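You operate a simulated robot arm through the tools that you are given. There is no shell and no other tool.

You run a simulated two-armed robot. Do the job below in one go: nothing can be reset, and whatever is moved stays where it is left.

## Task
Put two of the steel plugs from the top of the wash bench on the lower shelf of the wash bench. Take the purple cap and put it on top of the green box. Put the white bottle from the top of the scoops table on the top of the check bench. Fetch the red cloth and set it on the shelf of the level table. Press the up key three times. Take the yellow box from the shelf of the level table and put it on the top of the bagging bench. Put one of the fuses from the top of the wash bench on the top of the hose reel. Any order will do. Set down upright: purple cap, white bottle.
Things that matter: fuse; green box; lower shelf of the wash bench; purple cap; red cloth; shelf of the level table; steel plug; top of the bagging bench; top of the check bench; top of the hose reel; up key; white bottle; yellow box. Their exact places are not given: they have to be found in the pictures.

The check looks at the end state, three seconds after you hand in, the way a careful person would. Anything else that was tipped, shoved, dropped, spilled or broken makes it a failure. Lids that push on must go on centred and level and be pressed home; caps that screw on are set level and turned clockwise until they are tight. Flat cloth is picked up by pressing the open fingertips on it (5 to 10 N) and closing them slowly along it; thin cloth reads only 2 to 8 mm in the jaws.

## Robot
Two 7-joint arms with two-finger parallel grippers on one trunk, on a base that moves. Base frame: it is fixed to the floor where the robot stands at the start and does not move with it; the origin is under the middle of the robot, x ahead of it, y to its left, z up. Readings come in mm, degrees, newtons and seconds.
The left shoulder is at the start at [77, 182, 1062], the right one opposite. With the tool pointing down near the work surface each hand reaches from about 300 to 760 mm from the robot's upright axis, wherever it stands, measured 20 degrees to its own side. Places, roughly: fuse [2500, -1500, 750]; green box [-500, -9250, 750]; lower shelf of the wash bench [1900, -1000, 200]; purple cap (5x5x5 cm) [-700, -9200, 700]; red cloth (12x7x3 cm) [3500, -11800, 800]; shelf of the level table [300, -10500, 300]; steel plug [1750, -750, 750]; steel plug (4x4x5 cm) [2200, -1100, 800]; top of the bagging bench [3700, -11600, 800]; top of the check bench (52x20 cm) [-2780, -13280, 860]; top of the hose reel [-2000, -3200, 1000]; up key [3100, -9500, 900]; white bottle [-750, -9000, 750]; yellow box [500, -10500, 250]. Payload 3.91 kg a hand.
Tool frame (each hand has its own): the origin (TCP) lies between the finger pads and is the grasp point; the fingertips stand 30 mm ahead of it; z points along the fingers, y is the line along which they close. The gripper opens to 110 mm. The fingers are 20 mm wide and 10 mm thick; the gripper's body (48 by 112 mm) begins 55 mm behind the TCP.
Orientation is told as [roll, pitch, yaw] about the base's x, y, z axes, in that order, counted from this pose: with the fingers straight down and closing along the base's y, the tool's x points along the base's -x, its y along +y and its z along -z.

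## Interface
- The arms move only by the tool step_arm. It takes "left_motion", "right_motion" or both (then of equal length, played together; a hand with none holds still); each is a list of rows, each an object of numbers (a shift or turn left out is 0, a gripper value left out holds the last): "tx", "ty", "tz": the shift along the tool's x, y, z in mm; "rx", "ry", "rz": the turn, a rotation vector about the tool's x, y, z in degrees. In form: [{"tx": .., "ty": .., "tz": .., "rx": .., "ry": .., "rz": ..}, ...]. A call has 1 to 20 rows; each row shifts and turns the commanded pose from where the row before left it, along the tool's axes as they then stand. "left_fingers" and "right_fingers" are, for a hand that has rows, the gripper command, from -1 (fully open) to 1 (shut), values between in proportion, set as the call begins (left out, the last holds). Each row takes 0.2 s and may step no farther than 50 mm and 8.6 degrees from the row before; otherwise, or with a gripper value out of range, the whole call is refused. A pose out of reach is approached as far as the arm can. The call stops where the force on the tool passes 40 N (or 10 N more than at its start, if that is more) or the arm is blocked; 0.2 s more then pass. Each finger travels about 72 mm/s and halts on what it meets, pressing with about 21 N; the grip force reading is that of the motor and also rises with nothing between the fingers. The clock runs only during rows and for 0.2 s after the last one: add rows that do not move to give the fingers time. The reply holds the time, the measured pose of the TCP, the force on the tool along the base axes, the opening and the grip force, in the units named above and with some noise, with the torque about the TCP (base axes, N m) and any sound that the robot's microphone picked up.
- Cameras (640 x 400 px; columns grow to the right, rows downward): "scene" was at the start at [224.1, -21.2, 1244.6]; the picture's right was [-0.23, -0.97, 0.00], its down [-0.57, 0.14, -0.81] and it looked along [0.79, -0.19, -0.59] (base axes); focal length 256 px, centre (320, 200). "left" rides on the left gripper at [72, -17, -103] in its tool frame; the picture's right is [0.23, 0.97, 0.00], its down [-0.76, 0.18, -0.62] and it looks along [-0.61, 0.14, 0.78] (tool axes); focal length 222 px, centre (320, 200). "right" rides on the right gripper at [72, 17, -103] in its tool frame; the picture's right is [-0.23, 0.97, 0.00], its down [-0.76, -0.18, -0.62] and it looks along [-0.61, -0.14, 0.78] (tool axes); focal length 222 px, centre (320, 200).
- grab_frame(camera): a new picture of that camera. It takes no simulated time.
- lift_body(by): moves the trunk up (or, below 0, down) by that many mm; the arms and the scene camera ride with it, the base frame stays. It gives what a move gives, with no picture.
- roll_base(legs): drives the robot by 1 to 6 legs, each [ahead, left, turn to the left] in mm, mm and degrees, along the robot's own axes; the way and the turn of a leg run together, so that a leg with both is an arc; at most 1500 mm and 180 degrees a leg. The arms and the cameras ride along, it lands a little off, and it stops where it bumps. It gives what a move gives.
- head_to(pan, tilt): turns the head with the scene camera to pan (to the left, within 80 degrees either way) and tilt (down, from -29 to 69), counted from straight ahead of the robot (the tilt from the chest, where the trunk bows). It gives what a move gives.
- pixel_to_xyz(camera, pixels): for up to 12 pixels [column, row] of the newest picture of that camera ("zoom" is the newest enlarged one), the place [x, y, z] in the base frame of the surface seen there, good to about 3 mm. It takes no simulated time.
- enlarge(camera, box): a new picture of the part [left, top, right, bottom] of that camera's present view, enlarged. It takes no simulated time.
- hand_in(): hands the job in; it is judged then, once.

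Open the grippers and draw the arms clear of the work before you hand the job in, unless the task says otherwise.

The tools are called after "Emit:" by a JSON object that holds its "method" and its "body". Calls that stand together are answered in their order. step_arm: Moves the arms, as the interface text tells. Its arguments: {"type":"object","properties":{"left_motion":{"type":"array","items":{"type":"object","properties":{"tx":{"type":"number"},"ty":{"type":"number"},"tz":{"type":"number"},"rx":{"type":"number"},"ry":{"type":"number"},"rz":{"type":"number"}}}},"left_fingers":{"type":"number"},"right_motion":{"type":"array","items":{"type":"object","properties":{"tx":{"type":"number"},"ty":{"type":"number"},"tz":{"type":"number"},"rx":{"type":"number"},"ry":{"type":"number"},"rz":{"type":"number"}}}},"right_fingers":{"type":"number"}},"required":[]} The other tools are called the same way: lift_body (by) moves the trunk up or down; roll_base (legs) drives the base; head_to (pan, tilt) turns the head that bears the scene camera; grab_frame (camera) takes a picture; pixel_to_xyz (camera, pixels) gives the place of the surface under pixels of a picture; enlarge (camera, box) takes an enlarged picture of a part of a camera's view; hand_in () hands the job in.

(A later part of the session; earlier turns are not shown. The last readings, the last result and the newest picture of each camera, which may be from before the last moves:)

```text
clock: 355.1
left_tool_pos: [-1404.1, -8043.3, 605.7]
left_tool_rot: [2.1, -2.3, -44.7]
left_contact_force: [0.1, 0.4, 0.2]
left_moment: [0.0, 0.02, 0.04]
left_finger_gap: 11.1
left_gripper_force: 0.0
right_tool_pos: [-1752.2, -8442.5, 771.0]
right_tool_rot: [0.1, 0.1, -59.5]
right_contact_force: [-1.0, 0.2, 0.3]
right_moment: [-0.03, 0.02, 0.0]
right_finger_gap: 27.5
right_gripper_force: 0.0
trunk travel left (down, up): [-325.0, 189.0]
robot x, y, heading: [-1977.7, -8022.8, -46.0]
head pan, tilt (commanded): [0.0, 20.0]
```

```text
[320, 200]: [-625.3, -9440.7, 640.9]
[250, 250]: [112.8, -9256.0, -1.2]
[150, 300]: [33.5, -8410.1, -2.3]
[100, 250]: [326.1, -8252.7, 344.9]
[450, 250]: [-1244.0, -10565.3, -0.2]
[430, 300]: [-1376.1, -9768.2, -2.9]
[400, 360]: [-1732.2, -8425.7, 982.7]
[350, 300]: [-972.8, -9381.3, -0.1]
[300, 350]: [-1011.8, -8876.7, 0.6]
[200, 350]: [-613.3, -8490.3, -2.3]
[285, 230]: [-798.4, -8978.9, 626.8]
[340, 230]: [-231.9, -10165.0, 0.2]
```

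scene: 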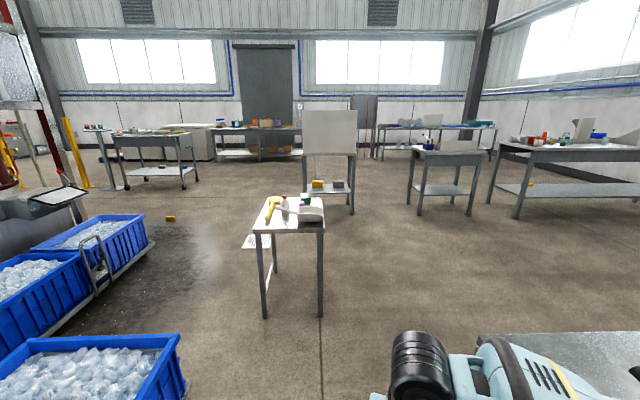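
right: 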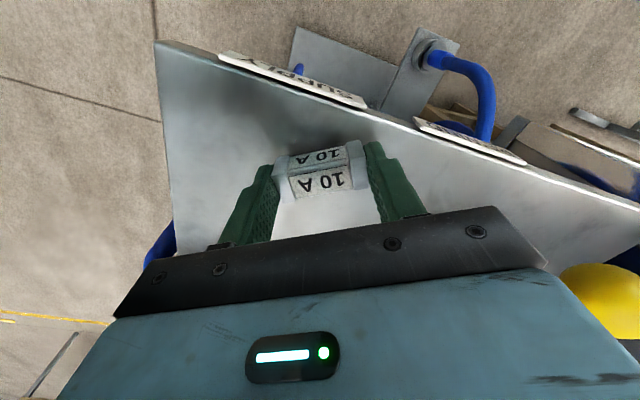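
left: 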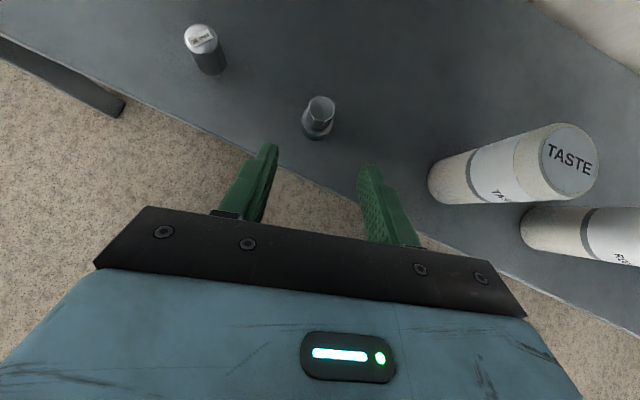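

The scoops table's top (z≈680) is at (290,225). I raise the right hand and drive closer to inspect what's on it.

Emit:
{"method": "step_arm", "body": {"right_motion": [{"tz": -45}, {"tz": -45}, {"tz": -45}, {"tz": -45}, {"tz": -45}, {"tx": 30}, {"tx": 30}]}}

Emit:
{"method": "roll_base", "body": {"legs": [[850, 240, 0.9]]}}

Emit:
{"method": "head_to", "body": {"pan": -5, "tilt": 35}}

Emit:
{"method": "grab_frame", "body": {"camera": "scene"}}

```text
clock: 356.7
left_tool_pos: [-1403.9, -8041.7, 606.9]
left_tool_rot: [2.1, -2.3, -44.7]
left_contact_force: [-0.4, -0.3, 0.4]
left_moment: [-0.01, -0.05, 0.0]
left_finger_gap: 11.2
left_gripper_force: 0.1
right_tool_pos: [-1782.1, -8392.3, 997.5]
right_tool_rot: [0.0, 0.1, -59.5]
right_contact_force: [-0.3, 0.0, -0.1]
right_moment: [-0.06, -0.02, 0.02]
right_finger_gap: 27.7
right_gripper_force: 0.0
trunk travel left (down, up): [-325.0, 189.0]
robot x, y, heading: [-1977.1, -8029.7, -46.0]
head pan, tilt (commanded): [0.0, 20.0]
```

```text
clock: 361.4
left_tool_pos: [-636.2, -8482.5, 604.5]
left_tool_rot: [2.0, -2.3, -44.3]
left_contact_force: [0.1, 0.9, 0.0]
left_moment: [-0.01, -0.02, 0.03]
left_finger_gap: 11.1
left_gripper_force: 0.1
right_tool_pos: [-1011.2, -8835.3, 996.6]
right_tool_rot: [-0.1, 0.1, -59.1]
right_contact_force: [1.0, -0.9, 0.3]
right_moment: [0.03, 0.0, 0.0]
right_finger_gap: 27.5
right_gripper_force: 0.1
trunk travel left (down, up): [-325.0, 189.0]
robot x, y, heading: [-1216.9, -8469.6, -45.5]
head pan, tilt (commanded): [0.0, 20.0]
```

```text
clock: 362.2
left_tool_pos: [-635.8, -8482.4, 606.2]
left_tool_rot: [2.1, -2.5, -44.4]
left_contact_force: [0.4, 0.6, 0.6]
left_moment: [0.0, 0.0, 0.02]
left_finger_gap: 11.0
left_gripper_force: 0.0
right_tool_pos: [-1011.9, -8835.5, 997.3]
right_tool_rot: [0.1, 0.1, -59.0]
right_contact_force: [-0.3, 0.3, 0.2]
right_moment: [0.02, 0.0, 0.0]
right_finger_gap: 27.8
right_gripper_force: 0.0
trunk travel left (down, up): [-325.0, 189.0]
robot x, y, heading: [-1215.3, -8469.6, -45.7]
head pan, tilt (commanded): [-5.0, 35.0]
```

```text
taken
```

scene: 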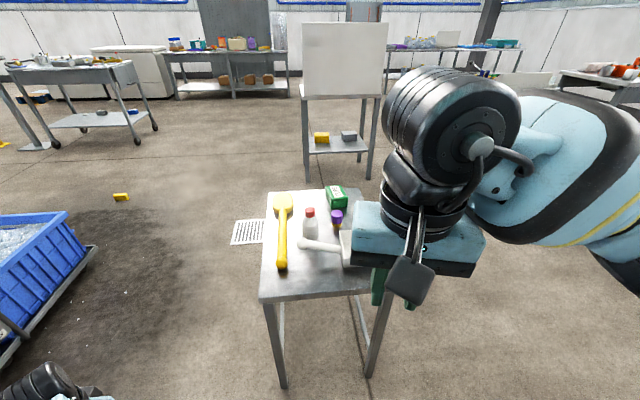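

On the scoops table: a yellow scoop, a white scoop, the white bottle with red cap (310,222), the purple cap (337,218) and the green box (336,196). I enlarge and measure.

Emit:
{"method": "enlarge", "body": {"camera": "scene", "box": [255, 170, 385, 300]}}

Emit:
{"method": "pixel_to_xyz", "body": {"camera": "zoom", "pixels": [[335, 132], [336, 180], [322, 215], [370, 132], [372, 150], [370, 175], [360, 55], [348, 40], [395, 45], [365, 85], [345, 80], [395, 78]]}}

```text
3.08 times, centred on (320, 235) of scene
```

zoom: 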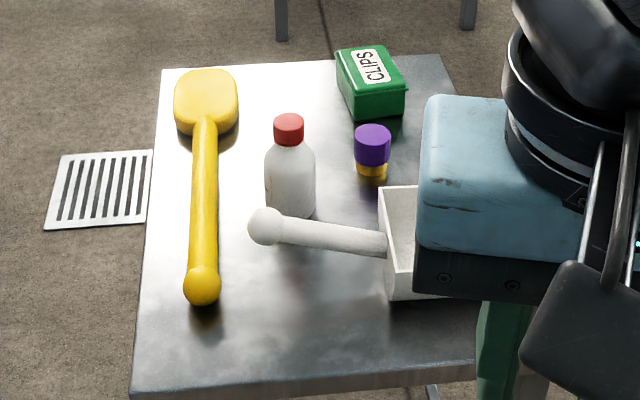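

```text
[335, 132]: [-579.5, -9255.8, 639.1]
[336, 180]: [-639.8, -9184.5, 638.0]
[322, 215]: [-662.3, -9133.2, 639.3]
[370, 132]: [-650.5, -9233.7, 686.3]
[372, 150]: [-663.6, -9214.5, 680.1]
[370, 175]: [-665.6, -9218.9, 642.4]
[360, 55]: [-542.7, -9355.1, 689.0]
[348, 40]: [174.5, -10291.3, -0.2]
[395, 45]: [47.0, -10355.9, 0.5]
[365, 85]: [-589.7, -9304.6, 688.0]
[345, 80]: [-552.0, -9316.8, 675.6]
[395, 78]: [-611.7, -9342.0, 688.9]
```

The purple cap stands at about (-655,-9225) with a yellow foot; the CLIPS box top is at z≈689. I measure the bottle, the scoop and the box's corners more closely.

Emit:
{"method": "pixel_to_xyz", "body": {"camera": "zoom", "pixels": [[290, 180], [289, 120], [289, 138], [290, 212], [340, 60], [385, 50], [402, 85], [355, 92], [378, 105], [265, 228], [385, 245], [400, 190]]}}

Emit:
{"method": "enlarge", "body": {"camera": "scene", "box": [300, 180, 360, 235]}}

```text
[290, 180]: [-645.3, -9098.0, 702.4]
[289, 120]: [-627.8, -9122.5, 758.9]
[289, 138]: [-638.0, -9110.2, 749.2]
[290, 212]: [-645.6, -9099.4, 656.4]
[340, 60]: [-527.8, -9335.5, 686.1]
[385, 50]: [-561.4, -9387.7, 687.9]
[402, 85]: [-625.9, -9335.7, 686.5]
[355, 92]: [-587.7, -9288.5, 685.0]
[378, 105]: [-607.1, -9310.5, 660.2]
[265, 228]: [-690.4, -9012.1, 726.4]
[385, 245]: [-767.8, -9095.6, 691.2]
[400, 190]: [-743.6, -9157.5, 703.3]
```

```text
7.27 times, centred on (330, 208) of scene
```

zoom: 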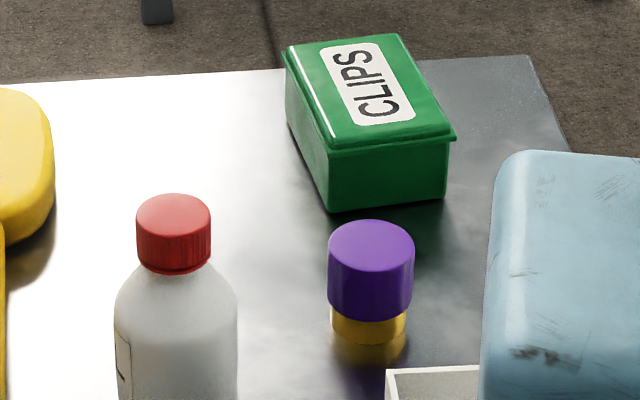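

The table's right side gives the better reach: from there cap, box and bottle lie 550-670 mm ahead. I look right to check the floor space for going there.

Emit:
{"method": "head_to", "body": {"pan": -60, "tilt": 25}}

Emit:
{"method": "grab_frame", "body": {"camera": "scene"}}

Emit:
{"method": "head_to", "body": {"pan": -78, "tilt": 45}}

Emit:
{"method": "grab_frame", "body": {"camera": "scene"}}

```text
clock: 363.4
left_tool_pos: [-636.1, -8483.0, 606.1]
left_tool_rot: [2.2, -2.2, -44.4]
left_contact_force: [0.9, -0.6, -0.5]
left_moment: [0.02, 0.02, -0.01]
left_finger_gap: 11.2
left_gripper_force: 0.0
right_tool_pos: [-1011.1, -8834.6, 994.9]
right_tool_rot: [0.0, 0.1, -59.0]
right_contact_force: [-0.5, -0.6, -1.0]
right_moment: [-0.01, -0.03, -0.01]
right_finger_gap: 27.5
right_gripper_force: 0.2
trunk travel left (down, up): [-325.0, 189.0]
robot x, y, heading: [-1215.6, -8469.1, -46.2]
head pan, tilt (commanded): [-60.0, 25.0]
```

```text
taken
```

scene: 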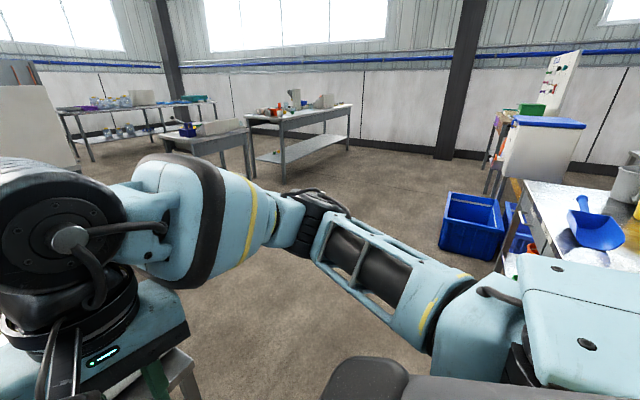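

```text
clock: 364.2
left_tool_pos: [-637.1, -8482.4, 605.9]
left_tool_rot: [2.1, -2.3, -44.4]
left_contact_force: [-0.1, -0.1, -0.6]
left_moment: [0.04, 0.02, 0.0]
left_finger_gap: 10.9
left_gripper_force: 0.1
right_tool_pos: [-1013.0, -8835.1, 996.3]
right_tool_rot: [0.0, 0.1, -59.1]
right_contact_force: [-0.1, -0.3, 0.5]
right_moment: [0.02, -0.01, 0.0]
right_finger_gap: 27.2
right_gripper_force: 0.0
trunk travel left (down, up): [-325.0, 189.0]
robot x, y, heading: [-1210.5, -8469.2, -46.0]
head pan, tilt (commanded): [-78.0, 45.0]
```

```text
taken
```

scene: 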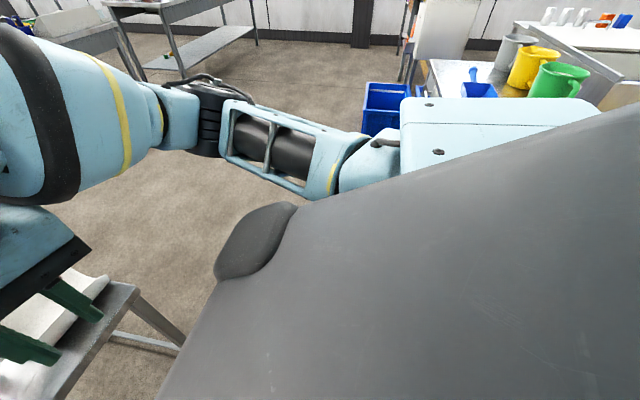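

Emit:
{"method": "pixel_to_xyz", "body": {"camera": "scene", "pixels": [[430, 65], [475, 75], [410, 110], [370, 130], [385, 85], [300, 80], [60, 200], [130, 240], [200, 300], [560, 70], [120, 290], [200, 340]]}}

```text
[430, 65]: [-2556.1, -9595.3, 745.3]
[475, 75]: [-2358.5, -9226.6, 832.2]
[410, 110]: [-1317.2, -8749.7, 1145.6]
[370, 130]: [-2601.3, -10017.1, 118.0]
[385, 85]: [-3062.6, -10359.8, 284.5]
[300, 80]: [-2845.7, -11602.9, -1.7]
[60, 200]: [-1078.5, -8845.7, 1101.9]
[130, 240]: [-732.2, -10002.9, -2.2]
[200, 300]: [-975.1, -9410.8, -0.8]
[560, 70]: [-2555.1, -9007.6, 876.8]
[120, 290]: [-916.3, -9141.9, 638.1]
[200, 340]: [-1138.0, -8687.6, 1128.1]
```

The floor beside the table is free. I go ahead a little, strafe right past the table's corner, turn left 91 degrees in the open, and then approach the table from its right side.

Emit:
{"method": "roll_base", "body": {"legs": [[250, 0, 0], [0, -1150, 0], [320, 0, 0], [0, 0, 91]]}}

Emit:
{"method": "head_to", "body": {"pan": -10, "tilt": 25}}

Emit:
{"method": "grab_frame", "body": {"camera": "scene"}}

```text
clock: 369.5
left_tool_pos: [-652.4, -8841.6, 607.4]
left_tool_rot: [3.8, -2.8, -43.5]
left_contact_force: [8.4, 6.7, 0.5]
left_moment: [-0.19, 0.26, -0.06]
left_finger_gap: 5.9
left_gripper_force: 0.1
right_tool_pos: [-1033.6, -9203.9, 997.9]
right_tool_rot: [0.0, 0.1, -58.8]
right_contact_force: [0.1, -0.3, 0.5]
right_moment: [0.0, -0.03, -0.03]
right_finger_gap: 27.3
right_gripper_force: 0.0
trunk travel left (down, up): [-325.0, 189.0]
robot x, y, heading: [-1237.4, -8840.5, -45.7]
head pan, tilt (commanded): [-78.0, 45.0]
stopped in leg 2: the force on the tool passed its limit at 66 N (the readings are from after the stop); the commanded pose is now the measured one
```

```text
clock: 370.9
left_tool_pos: [-653.0, -8842.6, 609.2]
left_tool_rot: [3.7, -2.8, -43.6]
left_contact_force: [9.5, 12.2, 2.9]
left_moment: [-0.4, 0.38, -0.16]
left_finger_gap: 2.9
left_gripper_force: 0.1
right_tool_pos: [-1034.8, -9203.5, 997.0]
right_tool_rot: [0.0, 0.1, -58.9]
right_contact_force: [-0.2, 0.1, 0.0]
right_moment: [0.04, 0.0, 0.01]
right_finger_gap: 27.4
right_gripper_force: 0.1
trunk travel left (down, up): [-325.0, 189.0]
robot x, y, heading: [-1238.1, -8841.8, -45.4]
head pan, tilt (commanded): [-10.0, 25.0]
```

```text
taken
```

scene: 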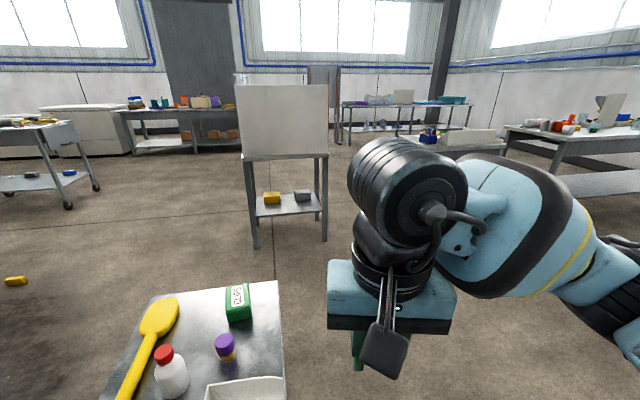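

My mistake: the hanging left hand caught the table's left leg while strafing. I move back left at once and check whether the table shifted.

Emit:
{"method": "roll_base", "body": {"legs": [[0, 60, 0], [-250, 0, 0]]}}

Emit:
{"method": "head_to", "body": {"pan": -5, "tilt": 35}}

Emit:
{"method": "grab_frame", "body": {"camera": "scene"}}

Emit:
{"method": "enlarge", "body": {"camera": "scene", "box": [220, 150, 420, 400]}}

```text
clock: 373.5
left_tool_pos: [-785.5, -8619.3, 608.2]
left_tool_rot: [3.7, -2.7, -43.2]
left_contact_force: [-0.2, 0.3, 0.1]
left_moment: [-0.02, -0.02, -0.04]
left_finger_gap: 10.8
left_gripper_force: 0.1
right_tool_pos: [-1166.3, -8980.8, 997.2]
right_tool_rot: [0.2, 0.0, -58.6]
right_contact_force: [-0.4, 0.5, -1.3]
right_moment: [-0.01, -0.03, 0.02]
right_finger_gap: 27.6
right_gripper_force: 0.0
trunk travel left (down, up): [-325.0, 189.0]
robot x, y, heading: [-1367.5, -8617.1, -45.2]
head pan, tilt (commanded): [-10.0, 25.0]
```

```text
clock: 374.2
left_tool_pos: [-785.5, -8618.8, 609.6]
left_tool_rot: [3.6, -2.7, -43.4]
left_contact_force: [0.2, 0.2, 0.1]
left_moment: [-0.03, 0.01, 0.01]
left_finger_gap: 10.6
left_gripper_force: 0.0
right_tool_pos: [-1167.0, -8982.3, 996.7]
right_tool_rot: [0.0, 0.1, -58.5]
right_contact_force: [-0.2, -0.1, 0.4]
right_moment: [-0.01, -0.03, 0.02]
right_finger_gap: 27.7
right_gripper_force: 0.0
trunk travel left (down, up): [-325.0, 189.0]
robot x, y, heading: [-1369.0, -8620.4, -45.3]
head pan, tilt (commanded): [-5.0, 35.0]
```

```text
taken
```

scene: 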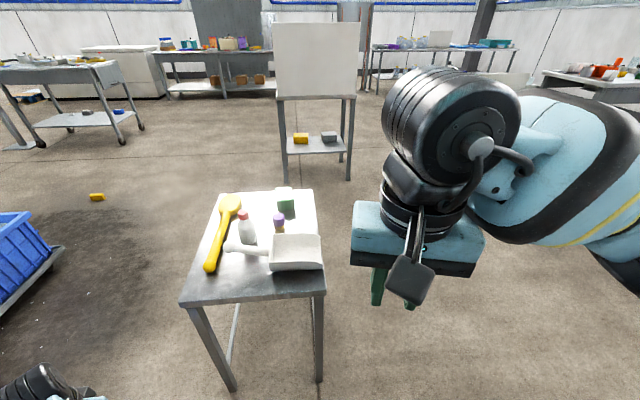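

```text
1.60 times, centred on (320, 275) of scene
```

zoom: 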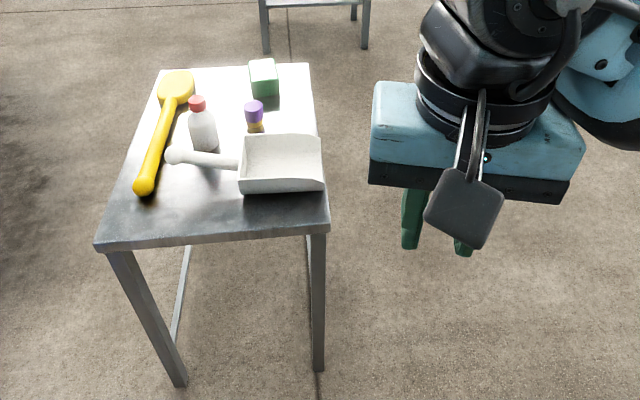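

Everything still stands. I measure the bottle, cap, box and table edge again to compare with before.

Emit:
{"method": "pixel_to_xyz", "body": {"camera": "zoom", "pixels": [[197, 100], [203, 130], [253, 105], [254, 112], [262, 65], [262, 90], [105, 245], [328, 232], [310, 68], [162, 72], [180, 380], [318, 370]]}}

```text
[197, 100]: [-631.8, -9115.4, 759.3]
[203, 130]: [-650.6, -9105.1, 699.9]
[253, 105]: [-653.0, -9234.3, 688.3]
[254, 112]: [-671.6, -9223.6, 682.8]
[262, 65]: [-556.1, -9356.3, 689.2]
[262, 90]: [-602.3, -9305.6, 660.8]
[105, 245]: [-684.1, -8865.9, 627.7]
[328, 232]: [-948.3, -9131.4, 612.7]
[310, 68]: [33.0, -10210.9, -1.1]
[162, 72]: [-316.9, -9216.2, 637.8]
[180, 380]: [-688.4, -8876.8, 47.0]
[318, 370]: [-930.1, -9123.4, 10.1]
```

The table hasn't shifted measurably (legs within a few mm). I now go round with enough clearance for the left hand: first a little ahead, far right, forward, then turn.

Emit:
{"method": "roll_base", "body": {"legs": [[115, 0, 0], [0, -640, 0], [450, 0, 0], [0, -320, 0], [0, 0, 90.5]]}}

Emit:
{"method": "head_to", "body": {"pan": -10, "tilt": 25}}

Emit:
{"method": "grab_frame", "body": {"camera": "scene"}}

```text
clock: 378.7
left_tool_pos: [-946.1, -8951.4, 606.1]
left_tool_rot: [3.2, -2.9, -44.4]
left_contact_force: [0.3, -0.3, 1.2]
left_moment: [0.0, 0.03, 0.01]
left_finger_gap: 10.7
left_gripper_force: 0.1
right_tool_pos: [-1331.3, -9303.5, 999.0]
right_tool_rot: [-0.3, 0.0, -59.6]
right_contact_force: [-0.2, 0.2, 0.1]
right_moment: [0.01, -0.01, -0.02]
right_finger_gap: 27.4
right_gripper_force: 0.0
trunk travel left (down, up): [-325.0, 189.0]
robot x, y, heading: [-1533.3, -8943.1, -46.3]
head pan, tilt (commanded): [-5.0, 35.0]
stopped in leg 2: the robot was blocked; the commanded pose is now the measured one
```

```text
clock: 379.4
left_tool_pos: [-947.3, -8949.0, 603.3]
left_tool_rot: [3.0, -2.7, -44.1]
left_contact_force: [1.5, 0.1, -0.7]
left_moment: [-0.02, -0.02, 0.01]
left_finger_gap: 11.0
left_gripper_force: 0.0
right_tool_pos: [-1329.4, -9302.2, 997.9]
right_tool_rot: [-0.6, -0.1, -59.6]
right_contact_force: [0.5, -0.5, 0.0]
right_moment: [-0.04, 0.0, 0.0]
right_finger_gap: 27.3
right_gripper_force: 0.1
trunk travel left (down, up): [-325.0, 189.0]
robot x, y, heading: [-1534.6, -8941.9, -46.4]
head pan, tilt (commanded): [-10.0, 25.0]
```

```text
taken
```

scene: 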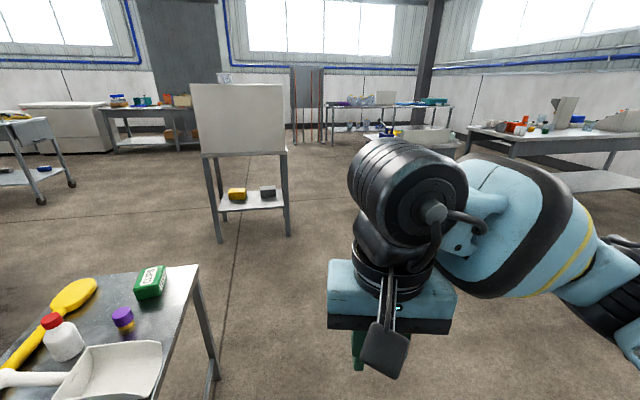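

The base was blocked on its right. I look down to the right to see what is there.

Emit:
{"method": "head_to", "body": {"pan": -75, "tilt": 55}}

Emit:
{"method": "grab_frame", "body": {"camera": "scene"}}

Emit:
{"method": "head_to", "body": {"pan": 30, "tilt": 62}}

Emit:
{"method": "grab_frame", "body": {"camera": "scene"}}

```text
clock: 380.8
left_tool_pos: [-946.2, -8949.7, 603.8]
left_tool_rot: [3.0, -2.7, -44.2]
left_contact_force: [0.1, -0.3, 0.3]
left_moment: [0.01, 0.0, -0.01]
left_finger_gap: 11.0
left_gripper_force: 0.0
right_tool_pos: [-1329.8, -9302.9, 998.1]
right_tool_rot: [-0.6, -0.1, -59.5]
right_contact_force: [0.1, -0.5, 0.1]
right_moment: [0.02, 0.01, 0.01]
right_finger_gap: 27.6
right_gripper_force: 0.1
trunk travel left (down, up): [-325.0, 189.0]
robot x, y, heading: [-1534.5, -8947.4, -46.4]
head pan, tilt (commanded): [-75.0, 55.0]
```

```text
taken
```

scene: 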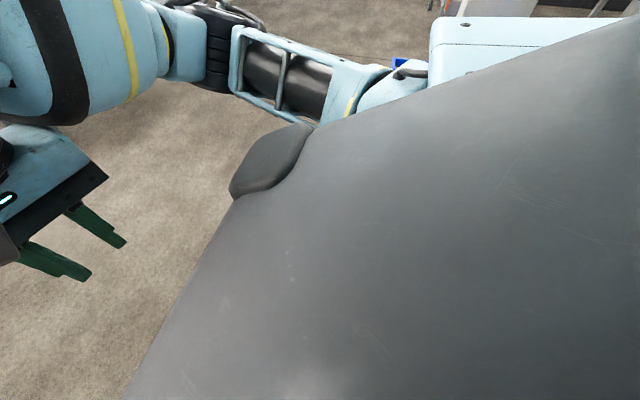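

```text
clock: 382.6
left_tool_pos: [-946.2, -8949.2, 603.6]
left_tool_rot: [3.0, -2.8, -44.2]
left_contact_force: [-0.3, -0.6, 0.6]
left_moment: [0.0, 0.01, 0.01]
left_finger_gap: 11.0
left_gripper_force: 0.1
right_tool_pos: [-1328.7, -9302.9, 997.4]
right_tool_rot: [-0.6, -0.1, -59.5]
right_contact_force: [0.3, 0.1, 0.7]
right_moment: [0.03, -0.02, -0.02]
right_finger_gap: 27.4
right_gripper_force: 0.0
trunk travel left (down, up): [-325.0, 189.0]
robot x, y, heading: [-1533.1, -8944.8, -46.5]
head pan, tilt (commanded): [30.0, 62.0]
```

```text
taken
```

scene: 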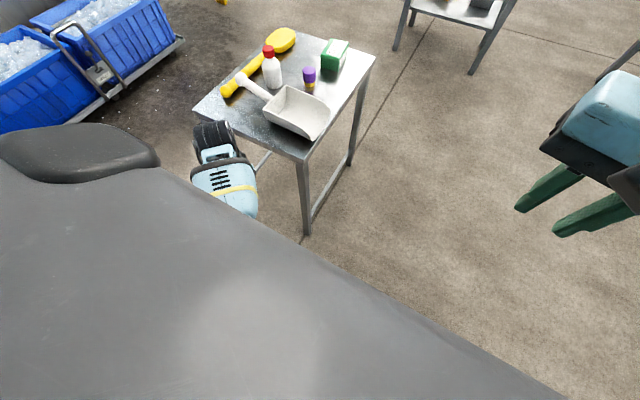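

The right rear of the base seems to have met the cup table. I go back left in front of the scoops table and take the front approach instead, with the left hand passing clear of the table's left side.

Emit:
{"method": "roll_base", "body": {"legs": [[0, 390, 1.5], [0, 180, 0], [160, 0, 0]]}}

Emit:
{"method": "head_to", "body": {"pan": 0, "tilt": 42}}

Emit:
{"method": "grab_frame", "body": {"camera": "scene"}}

```text
clock: 389.4
left_tool_pos: [-426.7, -8647.2, 608.6]
left_tool_rot: [3.7, -2.8, -42.5]
left_contact_force: [0.0, -0.5, -0.5]
left_moment: [0.02, 0.04, 0.0]
left_finger_gap: 10.9
left_gripper_force: 0.1
right_tool_pos: [-801.5, -9015.3, 997.3]
right_tool_rot: [0.1, 0.3, -57.8]
right_contact_force: [1.2, -0.1, -0.2]
right_moment: [-0.01, 0.05, -0.05]
right_finger_gap: 27.7
right_gripper_force: 0.0
trunk travel left (down, up): [-325.0, 189.0]
robot x, y, heading: [-1011.3, -8655.7, -44.4]
head pan, tilt (commanded): [30.0, 62.0]
```

```text
clock: 390.4
left_tool_pos: [-426.4, -8645.7, 608.6]
left_tool_rot: [3.7, -2.9, -42.6]
left_contact_force: [-0.2, -0.5, 0.4]
left_moment: [-0.01, -0.03, 0.0]
left_finger_gap: 10.9
left_gripper_force: 0.1
right_tool_pos: [-802.0, -9013.6, 997.8]
right_tool_rot: [0.0, 0.1, -57.8]
right_contact_force: [-0.2, 0.2, -0.4]
right_moment: [0.01, 0.01, 0.02]
right_finger_gap: 27.9
right_gripper_force: 0.1
trunk travel left (down, up): [-325.0, 189.0]
robot x, y, heading: [-1011.5, -8654.9, -44.8]
head pan, tilt (commanded): [0.0, 42.0]
```

```text
taken
```

scene: 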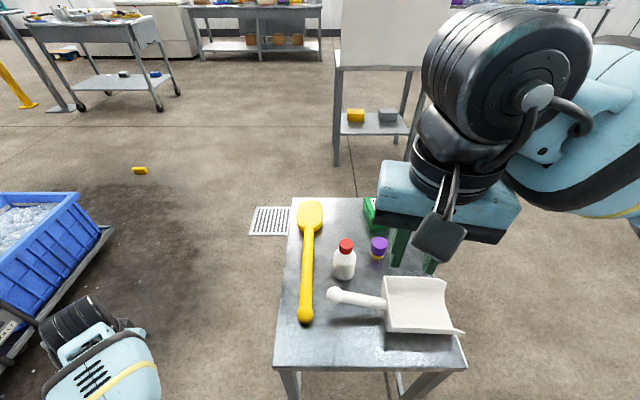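

The base stands well in front of the table. I turn the right hand parallel to the table and move it out over the purple cap (380,245), staying high.

Emit:
{"method": "step_arm", "body": {"right_motion": [{"rz": -6.5}, {"rz": -6.4}, {"tx": -40, "ty": -8}, {"tx": -40, "ty": -8}, {"tx": -40, "ty": -8}, {"tx": -40, "ty": -8}, {"tx": -40, "ty": -8}, {"tx": -40, "ty": -6}, {"tx": -18}, {"tz": 40}, {}], "right_fingers": -0.1}}

Emit:
{"method": "grab_frame", "body": {"camera": "right"}}

Emit:
{"method": "grab_frame", "body": {"camera": "scene"}}

```text
clock: 392.8
left_tool_pos: [-427.6, -8645.4, 607.9]
left_tool_rot: [3.8, -2.8, -42.5]
left_contact_force: [-0.2, 0.0, -0.3]
left_moment: [-0.01, -0.02, -0.03]
left_finger_gap: 11.0
left_gripper_force: 0.0
right_tool_pos: [-651.8, -9228.6, 956.2]
right_tool_rot: [0.2, 0.1, -44.9]
right_contact_force: [0.1, 0.7, -0.3]
right_moment: [-0.01, -0.02, 0.0]
right_finger_gap: 60.4
right_gripper_force: 0.1
trunk travel left (down, up): [-325.0, 189.0]
robot x, y, heading: [-1011.3, -8655.0, -44.6]
head pan, tilt (commanded): [0.0, 42.0]
```

```text
taken
```

right: 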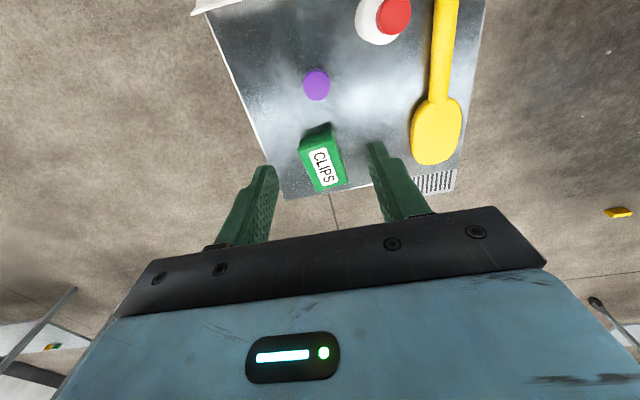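

```text
taken
```

scene: 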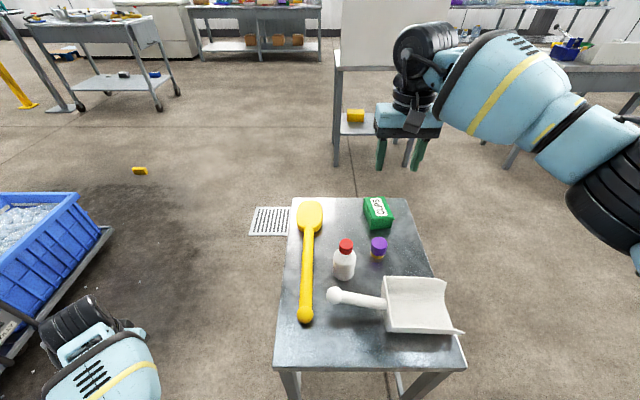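

Now the right camera sees the cap (316,85) and the CLIPS box (322,160) from above. I measure both precisely.

Emit:
{"method": "enlarge", "body": {"camera": "right", "box": [270, 50, 390, 200]}}

Emit:
{"method": "pixel_to_xyz", "body": {"camera": "right", "pixels": [[316, 85], [304, 84], [328, 85], [316, 73], [316, 97], [322, 168], [303, 138], [335, 140], [345, 182], [316, 188], [330, 130], [303, 145]]}}

Emit:
{"method": "pixel_to_xyz", "body": {"camera": "scene", "pixels": [[379, 241], [371, 241], [387, 241], [379, 247], [377, 206], [365, 199], [387, 198], [391, 218], [371, 220], [345, 243], [344, 265], [356, 265]]}}

```text
2.67 times, centred on (330, 125) of right
```

zoom: 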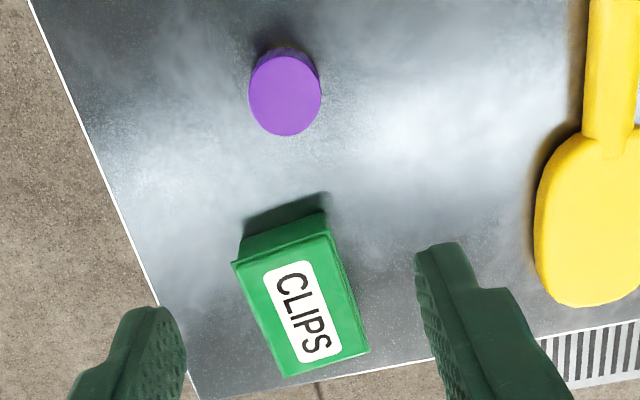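

```text
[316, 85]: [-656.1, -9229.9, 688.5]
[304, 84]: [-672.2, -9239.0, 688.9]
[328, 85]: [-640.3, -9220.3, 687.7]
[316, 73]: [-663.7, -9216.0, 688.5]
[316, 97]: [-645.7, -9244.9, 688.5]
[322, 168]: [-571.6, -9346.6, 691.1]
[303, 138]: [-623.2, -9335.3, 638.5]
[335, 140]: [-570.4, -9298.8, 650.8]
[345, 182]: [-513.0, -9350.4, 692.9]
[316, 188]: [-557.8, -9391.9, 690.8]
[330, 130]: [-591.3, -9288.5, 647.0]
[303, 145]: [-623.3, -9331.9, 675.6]
```

```text
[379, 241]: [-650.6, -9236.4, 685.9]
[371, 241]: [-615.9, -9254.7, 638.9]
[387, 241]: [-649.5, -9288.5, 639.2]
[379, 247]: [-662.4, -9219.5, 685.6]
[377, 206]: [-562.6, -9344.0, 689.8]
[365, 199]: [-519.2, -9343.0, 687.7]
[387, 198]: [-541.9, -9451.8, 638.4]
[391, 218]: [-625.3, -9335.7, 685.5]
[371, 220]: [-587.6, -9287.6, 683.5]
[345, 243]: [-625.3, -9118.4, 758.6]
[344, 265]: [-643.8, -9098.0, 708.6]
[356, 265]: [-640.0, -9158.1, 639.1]
```

The cap's centre is (-655.5,-9230) with its top at z 688; the box's top centre is (-572,-9340) at z≈690. I align and descend most of the way.

Emit:
{"method": "step_arm", "body": {"right_motion": [{"tx": 1.6, "ty": -3.6, "tz": 20}, {"tz": 45}, {"tz": 45}, {"tz": 45}, {"tz": 45}, {"tz": 30}, {}]}}

Emit:
{"method": "grab_frame", "body": {"camera": "right"}}

Emit:
{"method": "enlarge", "body": {"camera": "scene", "box": [300, 150, 480, 330]}}

```text
clock: 394.4
left_tool_pos: [-427.6, -8646.0, 609.0]
left_tool_rot: [3.7, -2.8, -42.5]
left_contact_force: [-0.1, -0.2, 0.1]
left_moment: [0.01, 0.01, 0.0]
left_finger_gap: 11.0
left_gripper_force: 0.1
right_tool_pos: [-656.5, -9230.2, 723.9]
right_tool_rot: [0.2, 0.1, -44.7]
right_contact_force: [0.3, -0.5, -0.8]
right_moment: [-0.02, -0.01, 0.0]
right_finger_gap: 60.6
right_gripper_force: 0.1
trunk travel left (down, up): [-325.0, 189.0]
robot x, y, heading: [-1014.0, -8656.0, -44.5]
head pan, tilt (commanded): [0.0, 42.0]
```

```text
taken
```

right: 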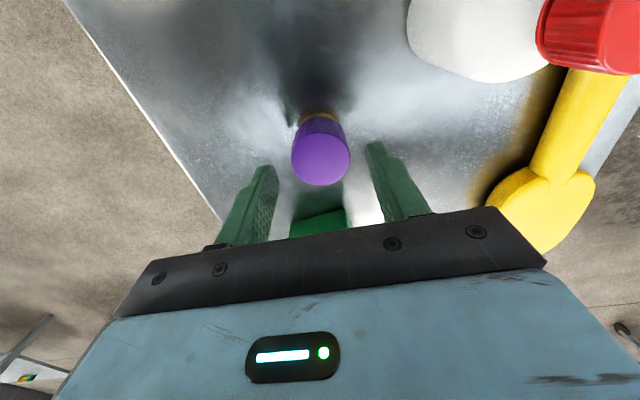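

```text
2.22 times, centred on (390, 240) of scene
```

zoom: 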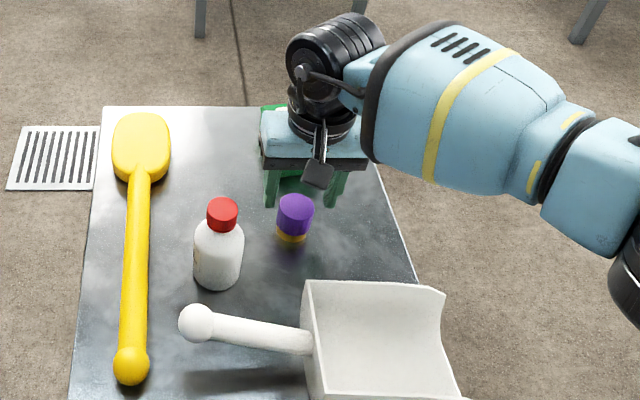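

Fingers straddle the cap (right camera (320,150)). I descend the last 41 mm and close.

Emit:
{"method": "step_arm", "body": {"right_motion": [{"tz": 20}, {"tz": 14}, {"tz": 7}, {}]}}

Emit:
{"method": "step_arm", "body": {"right_motion": [{}, {}, {}, {}], "right_fingers": 1}}

Emit:
{"method": "grab_frame", "body": {"camera": "right"}}

```text
clock: 395.4
left_tool_pos: [-427.1, -8646.6, 608.7]
left_tool_rot: [3.8, -2.8, -42.5]
left_contact_force: [0.3, -0.1, -0.7]
left_moment: [0.02, -0.02, -0.02]
left_finger_gap: 11.2
left_gripper_force: 0.0
right_tool_pos: [-655.8, -9230.5, 684.0]
right_tool_rot: [0.0, 0.1, -44.9]
right_contact_force: [0.7, 0.3, 0.2]
right_moment: [0.0, 0.03, 0.01]
right_finger_gap: 60.4
right_gripper_force: 0.2
trunk travel left (down, up): [-325.0, 189.0]
robot x, y, heading: [-1015.5, -8656.6, -44.5]
head pan, tilt (commanded): [0.0, 42.0]
```

```text
clock: 396.4
left_tool_pos: [-427.9, -8646.0, 608.7]
left_tool_rot: [3.6, -2.8, -42.6]
left_contact_force: [0.3, -0.3, 0.3]
left_moment: [0.01, -0.01, 0.01]
left_finger_gap: 11.0
left_gripper_force: 0.1
right_tool_pos: [-656.5, -9229.5, 683.5]
right_tool_rot: [0.1, 0.2, -44.9]
right_contact_force: [0.4, -0.4, -0.2]
right_moment: [-0.04, 0.01, -0.03]
right_finger_gap: 41.2
right_gripper_force: 21.2
trunk travel left (down, up): [-325.0, 189.0]
robot x, y, heading: [-1011.5, -8655.9, -44.5]
head pan, tilt (commanded): [0.0, 42.0]
```

```text
taken
```

right: 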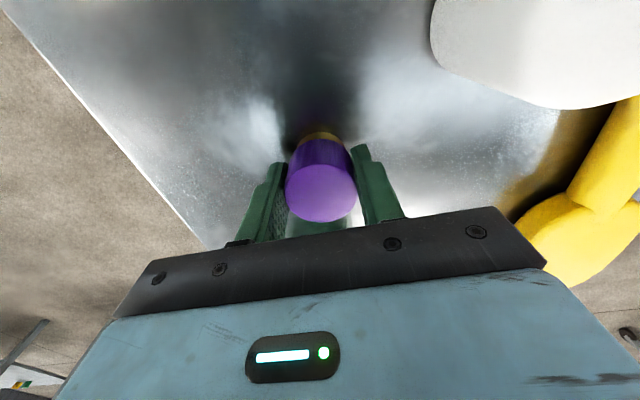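

The cap is gripped at 41 mm. I lift it and look whether its yellow foot comes along.

Emit:
{"method": "step_arm", "body": {"right_motion": [{"tz": -15}, {"tz": -25}, {"tz": -30}, {"tz": -30}, {}]}}

Emit:
{"method": "enlarge", "body": {"camera": "scene", "box": [300, 150, 480, 330]}}

Emit:
{"method": "grab_frame", "body": {"camera": "right"}}

```text
clock: 397.6
left_tool_pos: [-428.4, -8646.3, 608.6]
left_tool_rot: [3.6, -2.8, -42.4]
left_contact_force: [0.0, 0.5, 0.2]
left_moment: [0.02, -0.03, 0.04]
left_finger_gap: 10.8
left_gripper_force: 0.0
right_tool_pos: [-656.6, -9231.3, 784.9]
right_tool_rot: [0.2, 0.0, -45.0]
right_contact_force: [-0.1, 0.5, -0.6]
right_moment: [0.0, -0.01, 0.01]
right_finger_gap: 41.2
right_gripper_force: 21.0
trunk travel left (down, up): [-325.0, 189.0]
robot x, y, heading: [-1012.0, -8656.7, -44.6]
head pan, tilt (commanded): [0.0, 42.0]
```

```text
2.22 times, centred on (390, 240) of scene
```

zoom: 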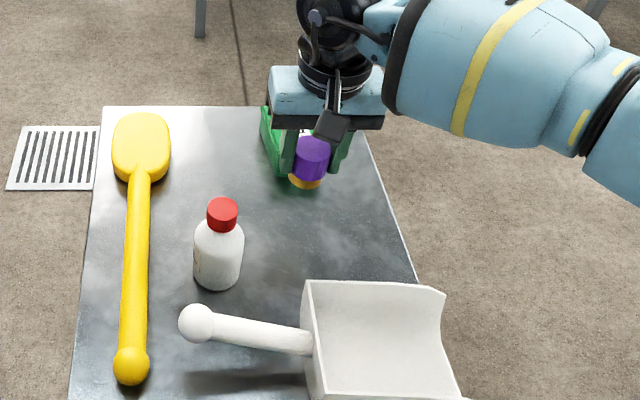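

```text
taken
```

right: 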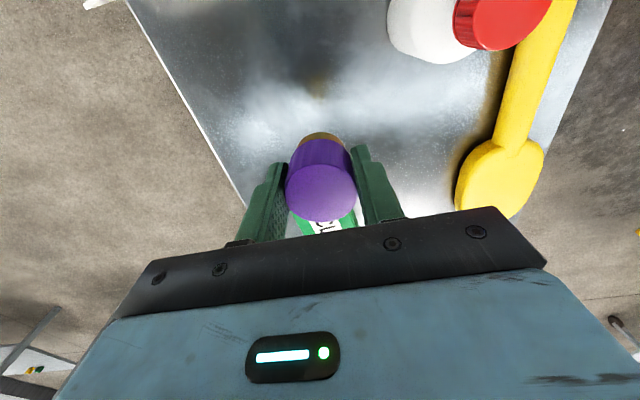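

The whole cap came up. The box is a bit beyond straight reach, so I raise the hand and turn the robot 20 degrees left, which brings the right shoulder closer.

Emit:
{"method": "step_arm", "body": {"right_motion": [{"tz": -45}, {"tz": -45}, {"tz": -45}, {"tx": 40}, {"tx": 40}, {}]}}

Emit:
{"method": "roll_base", "body": {"legs": [[0, 0, 20]]}}

Emit:
{"method": "head_to", "body": {"pan": -20, "tilt": 42}}

Emit:
{"method": "grab_frame", "body": {"camera": "scene"}}

```text
clock: 399.0
left_tool_pos: [-425.9, -8646.2, 608.0]
left_tool_rot: [3.7, -2.7, -42.6]
left_contact_force: [0.1, 0.9, 0.1]
left_moment: [0.0, 0.0, 0.02]
left_finger_gap: 11.4
left_gripper_force: 0.0
right_tool_pos: [-713.3, -9175.9, 920.2]
right_tool_rot: [0.1, 0.2, -44.9]
right_contact_force: [0.5, -0.3, -1.5]
right_moment: [0.02, 0.02, 0.0]
right_finger_gap: 41.1
right_gripper_force: 21.1
trunk travel left (down, up): [-325.0, 189.0]
robot x, y, heading: [-1013.9, -8653.0, -44.7]
head pan, tilt (commanded): [0.0, 42.0]
```

```text
clock: 400.5
left_tool_pos: [-465.3, -8446.4, 608.6]
left_tool_rot: [3.7, -2.8, -22.5]
left_contact_force: [-0.9, 0.9, -0.3]
left_moment: [0.04, 0.01, 0.01]
left_finger_gap: 10.9
left_gripper_force: 0.0
right_tool_pos: [-551.6, -9041.4, 920.1]
right_tool_rot: [0.2, 0.1, -24.8]
right_contact_force: [0.2, 1.1, -2.0]
right_moment: [0.02, 0.02, 0.01]
right_finger_gap: 41.2
right_gripper_force: 20.8
trunk travel left (down, up): [-325.0, 189.0]
robot x, y, heading: [-1011.9, -8654.8, -24.5]
head pan, tilt (commanded): [0.0, 42.0]
```

```text
clock: 401.3
left_tool_pos: [-465.3, -8446.6, 607.7]
left_tool_rot: [3.6, -2.8, -22.5]
left_contact_force: [0.4, 0.3, 0.4]
left_moment: [0.01, -0.01, -0.02]
left_finger_gap: 11.2
left_gripper_force: 0.0
right_tool_pos: [-551.9, -9040.7, 920.2]
right_tool_rot: [0.1, 0.1, -24.8]
right_contact_force: [-0.4, -0.4, -1.0]
right_moment: [0.04, 0.0, 0.0]
right_finger_gap: 41.0
right_gripper_force: 21.4
trunk travel left (down, up): [-325.0, 189.0]
robot x, y, heading: [-1012.2, -8654.1, -24.6]
head pan, tilt (commanded): [-20.0, 42.0]
```

```text
taken
```

scene: 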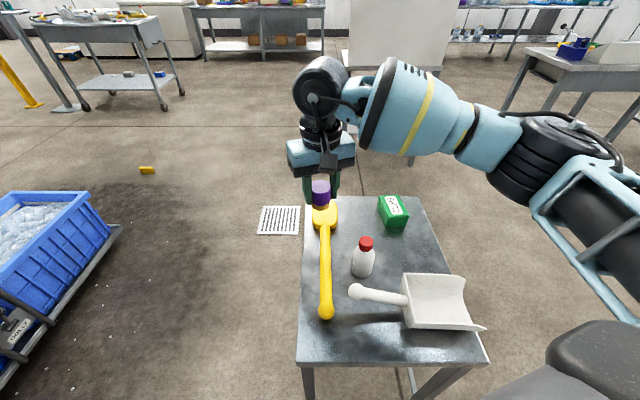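

The box is now within reach, 686 ahead and 441 right. I re-measure its top from this view.

Emit:
{"method": "enlarge", "body": {"camera": "scene", "box": [365, 185, 425, 240]}}

Emit:
{"method": "pixel_to_xyz", "body": {"camera": "zoom", "pixels": [[150, 90], [300, 85], [420, 240], [245, 265], [285, 170], [160, 100], [290, 95], [405, 235], [250, 255]]}}

```text
7.27 times, centred on (395, 212) of scene
```

zoom: 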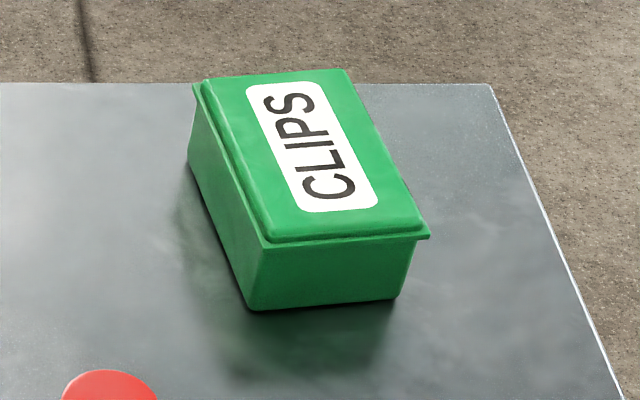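

```text
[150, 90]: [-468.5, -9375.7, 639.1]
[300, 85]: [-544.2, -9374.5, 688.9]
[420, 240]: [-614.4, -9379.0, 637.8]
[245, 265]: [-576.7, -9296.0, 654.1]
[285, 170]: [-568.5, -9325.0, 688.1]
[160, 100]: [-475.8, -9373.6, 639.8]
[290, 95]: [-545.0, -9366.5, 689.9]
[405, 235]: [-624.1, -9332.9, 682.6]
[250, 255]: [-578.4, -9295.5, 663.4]
```

I query the lid's raised top corners in that view.

Emit:
{"method": "pixel_to_xyz", "body": {"camera": "zoom", "pixels": [[214, 88], [338, 78], [414, 212], [272, 226], [312, 150], [250, 150], [375, 150]]}}

```text
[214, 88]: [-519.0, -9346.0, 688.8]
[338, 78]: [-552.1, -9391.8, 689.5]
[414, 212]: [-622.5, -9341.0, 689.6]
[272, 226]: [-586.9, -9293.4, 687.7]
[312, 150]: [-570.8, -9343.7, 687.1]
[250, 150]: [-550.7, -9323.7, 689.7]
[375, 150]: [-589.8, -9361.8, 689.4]
```

The box's top centre is (-570.5,-9342.5) at z 689. I move the cap over it at height, then lower to a little above.

Emit:
{"method": "step_arm", "body": {"right_motion": [{"tx": -15.7, "ty": -40.3}, {"tx": -15.7, "ty": -40.3}, {"tx": -15.7, "ty": -40.3}, {"tx": -15.7, "ty": -40.3}, {"tx": -15.7, "ty": -40.3}, {"tx": -15.7, "ty": -40.3}, {"tx": -15.5, "ty": -40}, {}]}}

Emit:
{"method": "grab_frame", "body": {"camera": "right"}}

Emit:
{"method": "grab_frame", "body": {"camera": "scene"}}

```text
clock: 403.1
left_tool_pos: [-466.4, -8446.3, 607.8]
left_tool_rot: [3.7, -2.8, -22.5]
left_contact_force: [-0.3, 0.7, 0.3]
left_moment: [0.0, 0.0, 0.02]
left_finger_gap: 11.2
left_gripper_force: 0.1
right_tool_pos: [-568.7, -9300.4, 918.4]
right_tool_rot: [0.1, 0.1, -24.8]
right_contact_force: [0.3, -1.1, -0.3]
right_moment: [0.01, 0.03, 0.01]
right_finger_gap: 41.1
right_gripper_force: 21.3
right hand out of reach, approached as far as the arm can: row 7
trunk travel left (down, up): [-325.0, 189.0]
robot x, y, heading: [-1010.0, -8655.4, -24.4]
head pan, tilt (commanded): [-20.0, 42.0]
```

```text
taken
```

right: 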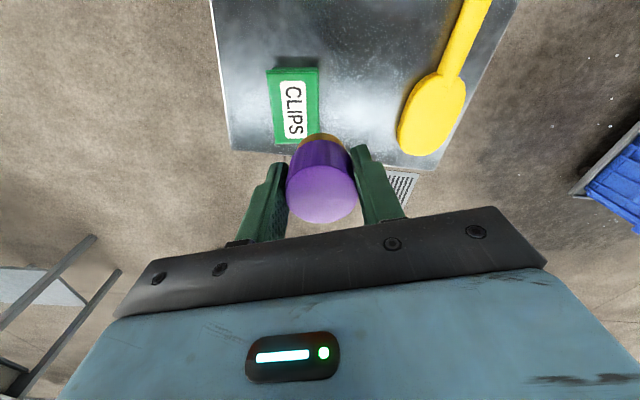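

```text
taken
```

scene: 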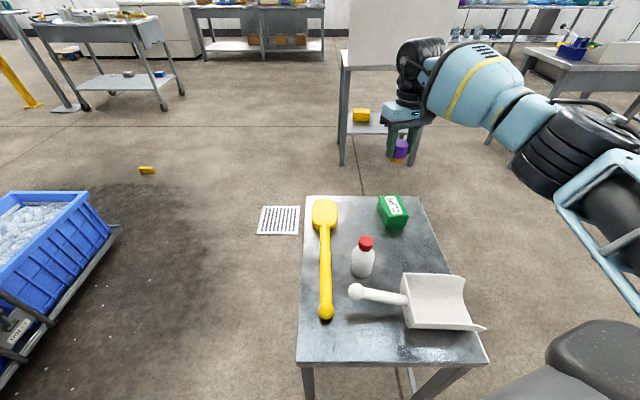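

The last row was out of reach at this height. I lower first, which eases the reach, then complete the shift.

Emit:
{"method": "step_arm", "body": {"right_motion": [{"tz": 40}, {"tz": 40}, {"tz": 35}, {}]}}

Emit:
{"method": "step_arm", "body": {"right_motion": [{"tx": -8, "ty": -19}, {"tx": -8, "ty": -19}, {}]}}

```text
clock: 404.1
left_tool_pos: [-466.6, -8446.6, 608.9]
left_tool_rot: [3.7, -2.7, -22.6]
left_contact_force: [0.0, -0.3, -0.5]
left_moment: [0.02, 0.02, 0.02]
left_finger_gap: 11.1
left_gripper_force: 0.2
right_tool_pos: [-567.8, -9299.0, 803.3]
right_tool_rot: [0.1, 0.1, -24.8]
right_contact_force: [0.0, 0.1, -0.8]
right_moment: [-0.02, 0.0, 0.02]
right_finger_gap: 41.4
right_gripper_force: 21.2
trunk travel left (down, up): [-325.0, 189.0]
robot x, y, heading: [-1009.9, -8655.7, -24.5]
head pan, tilt (commanded): [-20.0, 42.0]
```

```text
clock: 404.9
left_tool_pos: [-465.7, -8447.4, 608.7]
left_tool_rot: [3.8, -2.8, -22.5]
left_contact_force: [-0.2, 0.5, 0.4]
left_moment: [-0.02, 0.0, -0.02]
left_finger_gap: 11.0
left_gripper_force: 0.0
right_tool_pos: [-567.6, -9299.8, 803.9]
right_tool_rot: [0.1, 0.0, -24.8]
right_contact_force: [-0.9, -0.3, 0.4]
right_moment: [0.0, 0.01, 0.0]
right_finger_gap: 41.2
right_gripper_force: 21.2
right hand out of reach, approached as far as the arm can: row 1, 2
trunk travel left (down, up): [-325.0, 189.0]
robot x, y, heading: [-1016.2, -8654.5, -24.6]
head pan, tilt (commanded): [-20.0, 42.0]
```

The limit is about 640 mm from the shoulder; I'm some 40 mm short. I look down to judge the gap between the base and the table's legs.

Emit:
{"method": "head_to", "body": {"pan": -30, "tilt": 69}}

Emit:
{"method": "grab_frame", "body": {"camera": "scene"}}

Emit:
{"method": "pixel_to_xyz", "body": {"camera": "scene", "pixels": [[320, 300], [200, 250], [250, 200], [300, 150], [400, 150], [450, 200], [400, 250], [150, 200], [350, 200], [500, 100]]}}

```text
clock: 405.8
left_tool_pos: [-465.5, -8446.9, 608.3]
left_tool_rot: [3.6, -2.8, -22.5]
left_contact_force: [0.0, 0.6, -0.1]
left_moment: [-0.01, 0.02, 0.0]
left_finger_gap: 11.1
left_gripper_force: 0.0
right_tool_pos: [-568.3, -9300.0, 803.4]
right_tool_rot: [0.1, 0.2, -24.9]
right_contact_force: [-1.3, 0.1, -0.4]
right_moment: [0.02, 0.0, 0.02]
right_finger_gap: 41.4
right_gripper_force: 21.1
trunk travel left (down, up): [-325.0, 189.0]
robot x, y, heading: [-1012.2, -8653.1, -24.5]
head pan, tilt (commanded): [-30.0, 68.8]
```

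```text
taken
```

scene: 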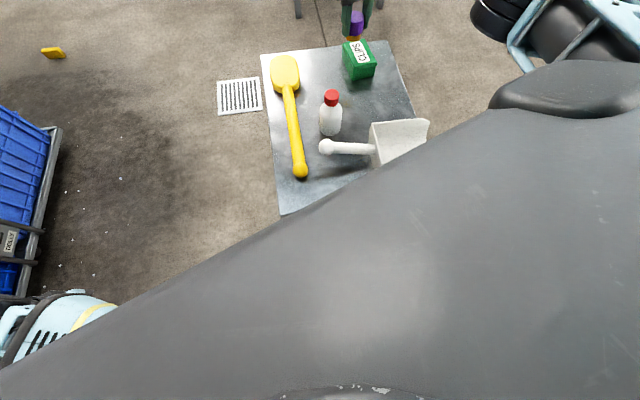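

```text
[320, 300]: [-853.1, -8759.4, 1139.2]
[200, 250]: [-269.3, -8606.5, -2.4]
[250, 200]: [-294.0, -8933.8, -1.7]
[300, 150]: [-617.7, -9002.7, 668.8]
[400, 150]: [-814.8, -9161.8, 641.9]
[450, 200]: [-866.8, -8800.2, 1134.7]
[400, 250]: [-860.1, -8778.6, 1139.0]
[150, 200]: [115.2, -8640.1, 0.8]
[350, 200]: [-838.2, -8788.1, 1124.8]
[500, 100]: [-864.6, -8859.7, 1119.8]
```

I edge the base forward in two small steps of 20 mm with the hand raised a little, watching for any block.

Emit:
{"method": "step_arm", "body": {"right_motion": [{"tz": -40}, {"tx": 20, "ty": 20}, {}]}}

Emit:
{"method": "roll_base", "body": {"legs": [[20, 0, 0]]}}

Emit:
{"method": "roll_base", "body": {"legs": [[20, 0, 0]]}}

```text
clock: 406.6
left_tool_pos: [-465.7, -8447.1, 607.9]
left_tool_rot: [3.7, -2.8, -22.5]
left_contact_force: [0.0, -1.0, 0.5]
left_moment: [0.01, 0.02, 0.02]
left_finger_gap: 10.9
left_gripper_force: 0.0
right_tool_pos: [-580.6, -9273.2, 845.6]
right_tool_rot: [0.1, 0.1, -24.8]
right_contact_force: [0.0, 0.8, -1.0]
right_moment: [-0.01, -0.03, 0.02]
right_finger_gap: 41.3
right_gripper_force: 20.9
trunk travel left (down, up): [-325.0, 189.0]
robot x, y, heading: [-1013.9, -8656.5, -24.2]
head pan, tilt (commanded): [-30.0, 68.8]
```

```text
clock: 407.4
left_tool_pos: [-447.7, -8454.1, 608.4]
left_tool_rot: [3.7, -2.7, -22.5]
left_contact_force: [0.6, -1.0, 0.6]
left_moment: [-0.01, 0.0, 0.01]
left_finger_gap: 11.1
left_gripper_force: 0.2
right_tool_pos: [-561.2, -9282.5, 844.7]
right_tool_rot: [0.1, 0.2, -24.8]
right_contact_force: [0.1, -0.4, -1.8]
right_moment: [0.0, 0.0, -0.02]
right_finger_gap: 41.2
right_gripper_force: 21.3
trunk travel left (down, up): [-325.0, 189.0]
robot x, y, heading: [-992.6, -8663.7, -24.5]
head pan, tilt (commanded): [-30.0, 68.8]
```

```text
clock: 408.2
left_tool_pos: [-430.5, -8463.4, 607.2]
left_tool_rot: [3.7, -2.8, -22.6]
left_contact_force: [0.1, -0.5, -0.7]
left_moment: [0.0, 0.03, -0.02]
left_finger_gap: 10.8
left_gripper_force: 0.0
right_tool_pos: [-544.0, -9290.9, 843.0]
right_tool_rot: [0.1, 0.1, -24.9]
right_contact_force: [1.0, -0.5, -1.0]
right_moment: [0.03, 0.0, 0.01]
right_finger_gap: 41.2
right_gripper_force: 20.7
trunk travel left (down, up): [-325.0, 189.0]
robot x, y, heading: [-972.6, -8670.8, -24.4]
head pan, tilt (commanded): [-30.0, 68.8]
```

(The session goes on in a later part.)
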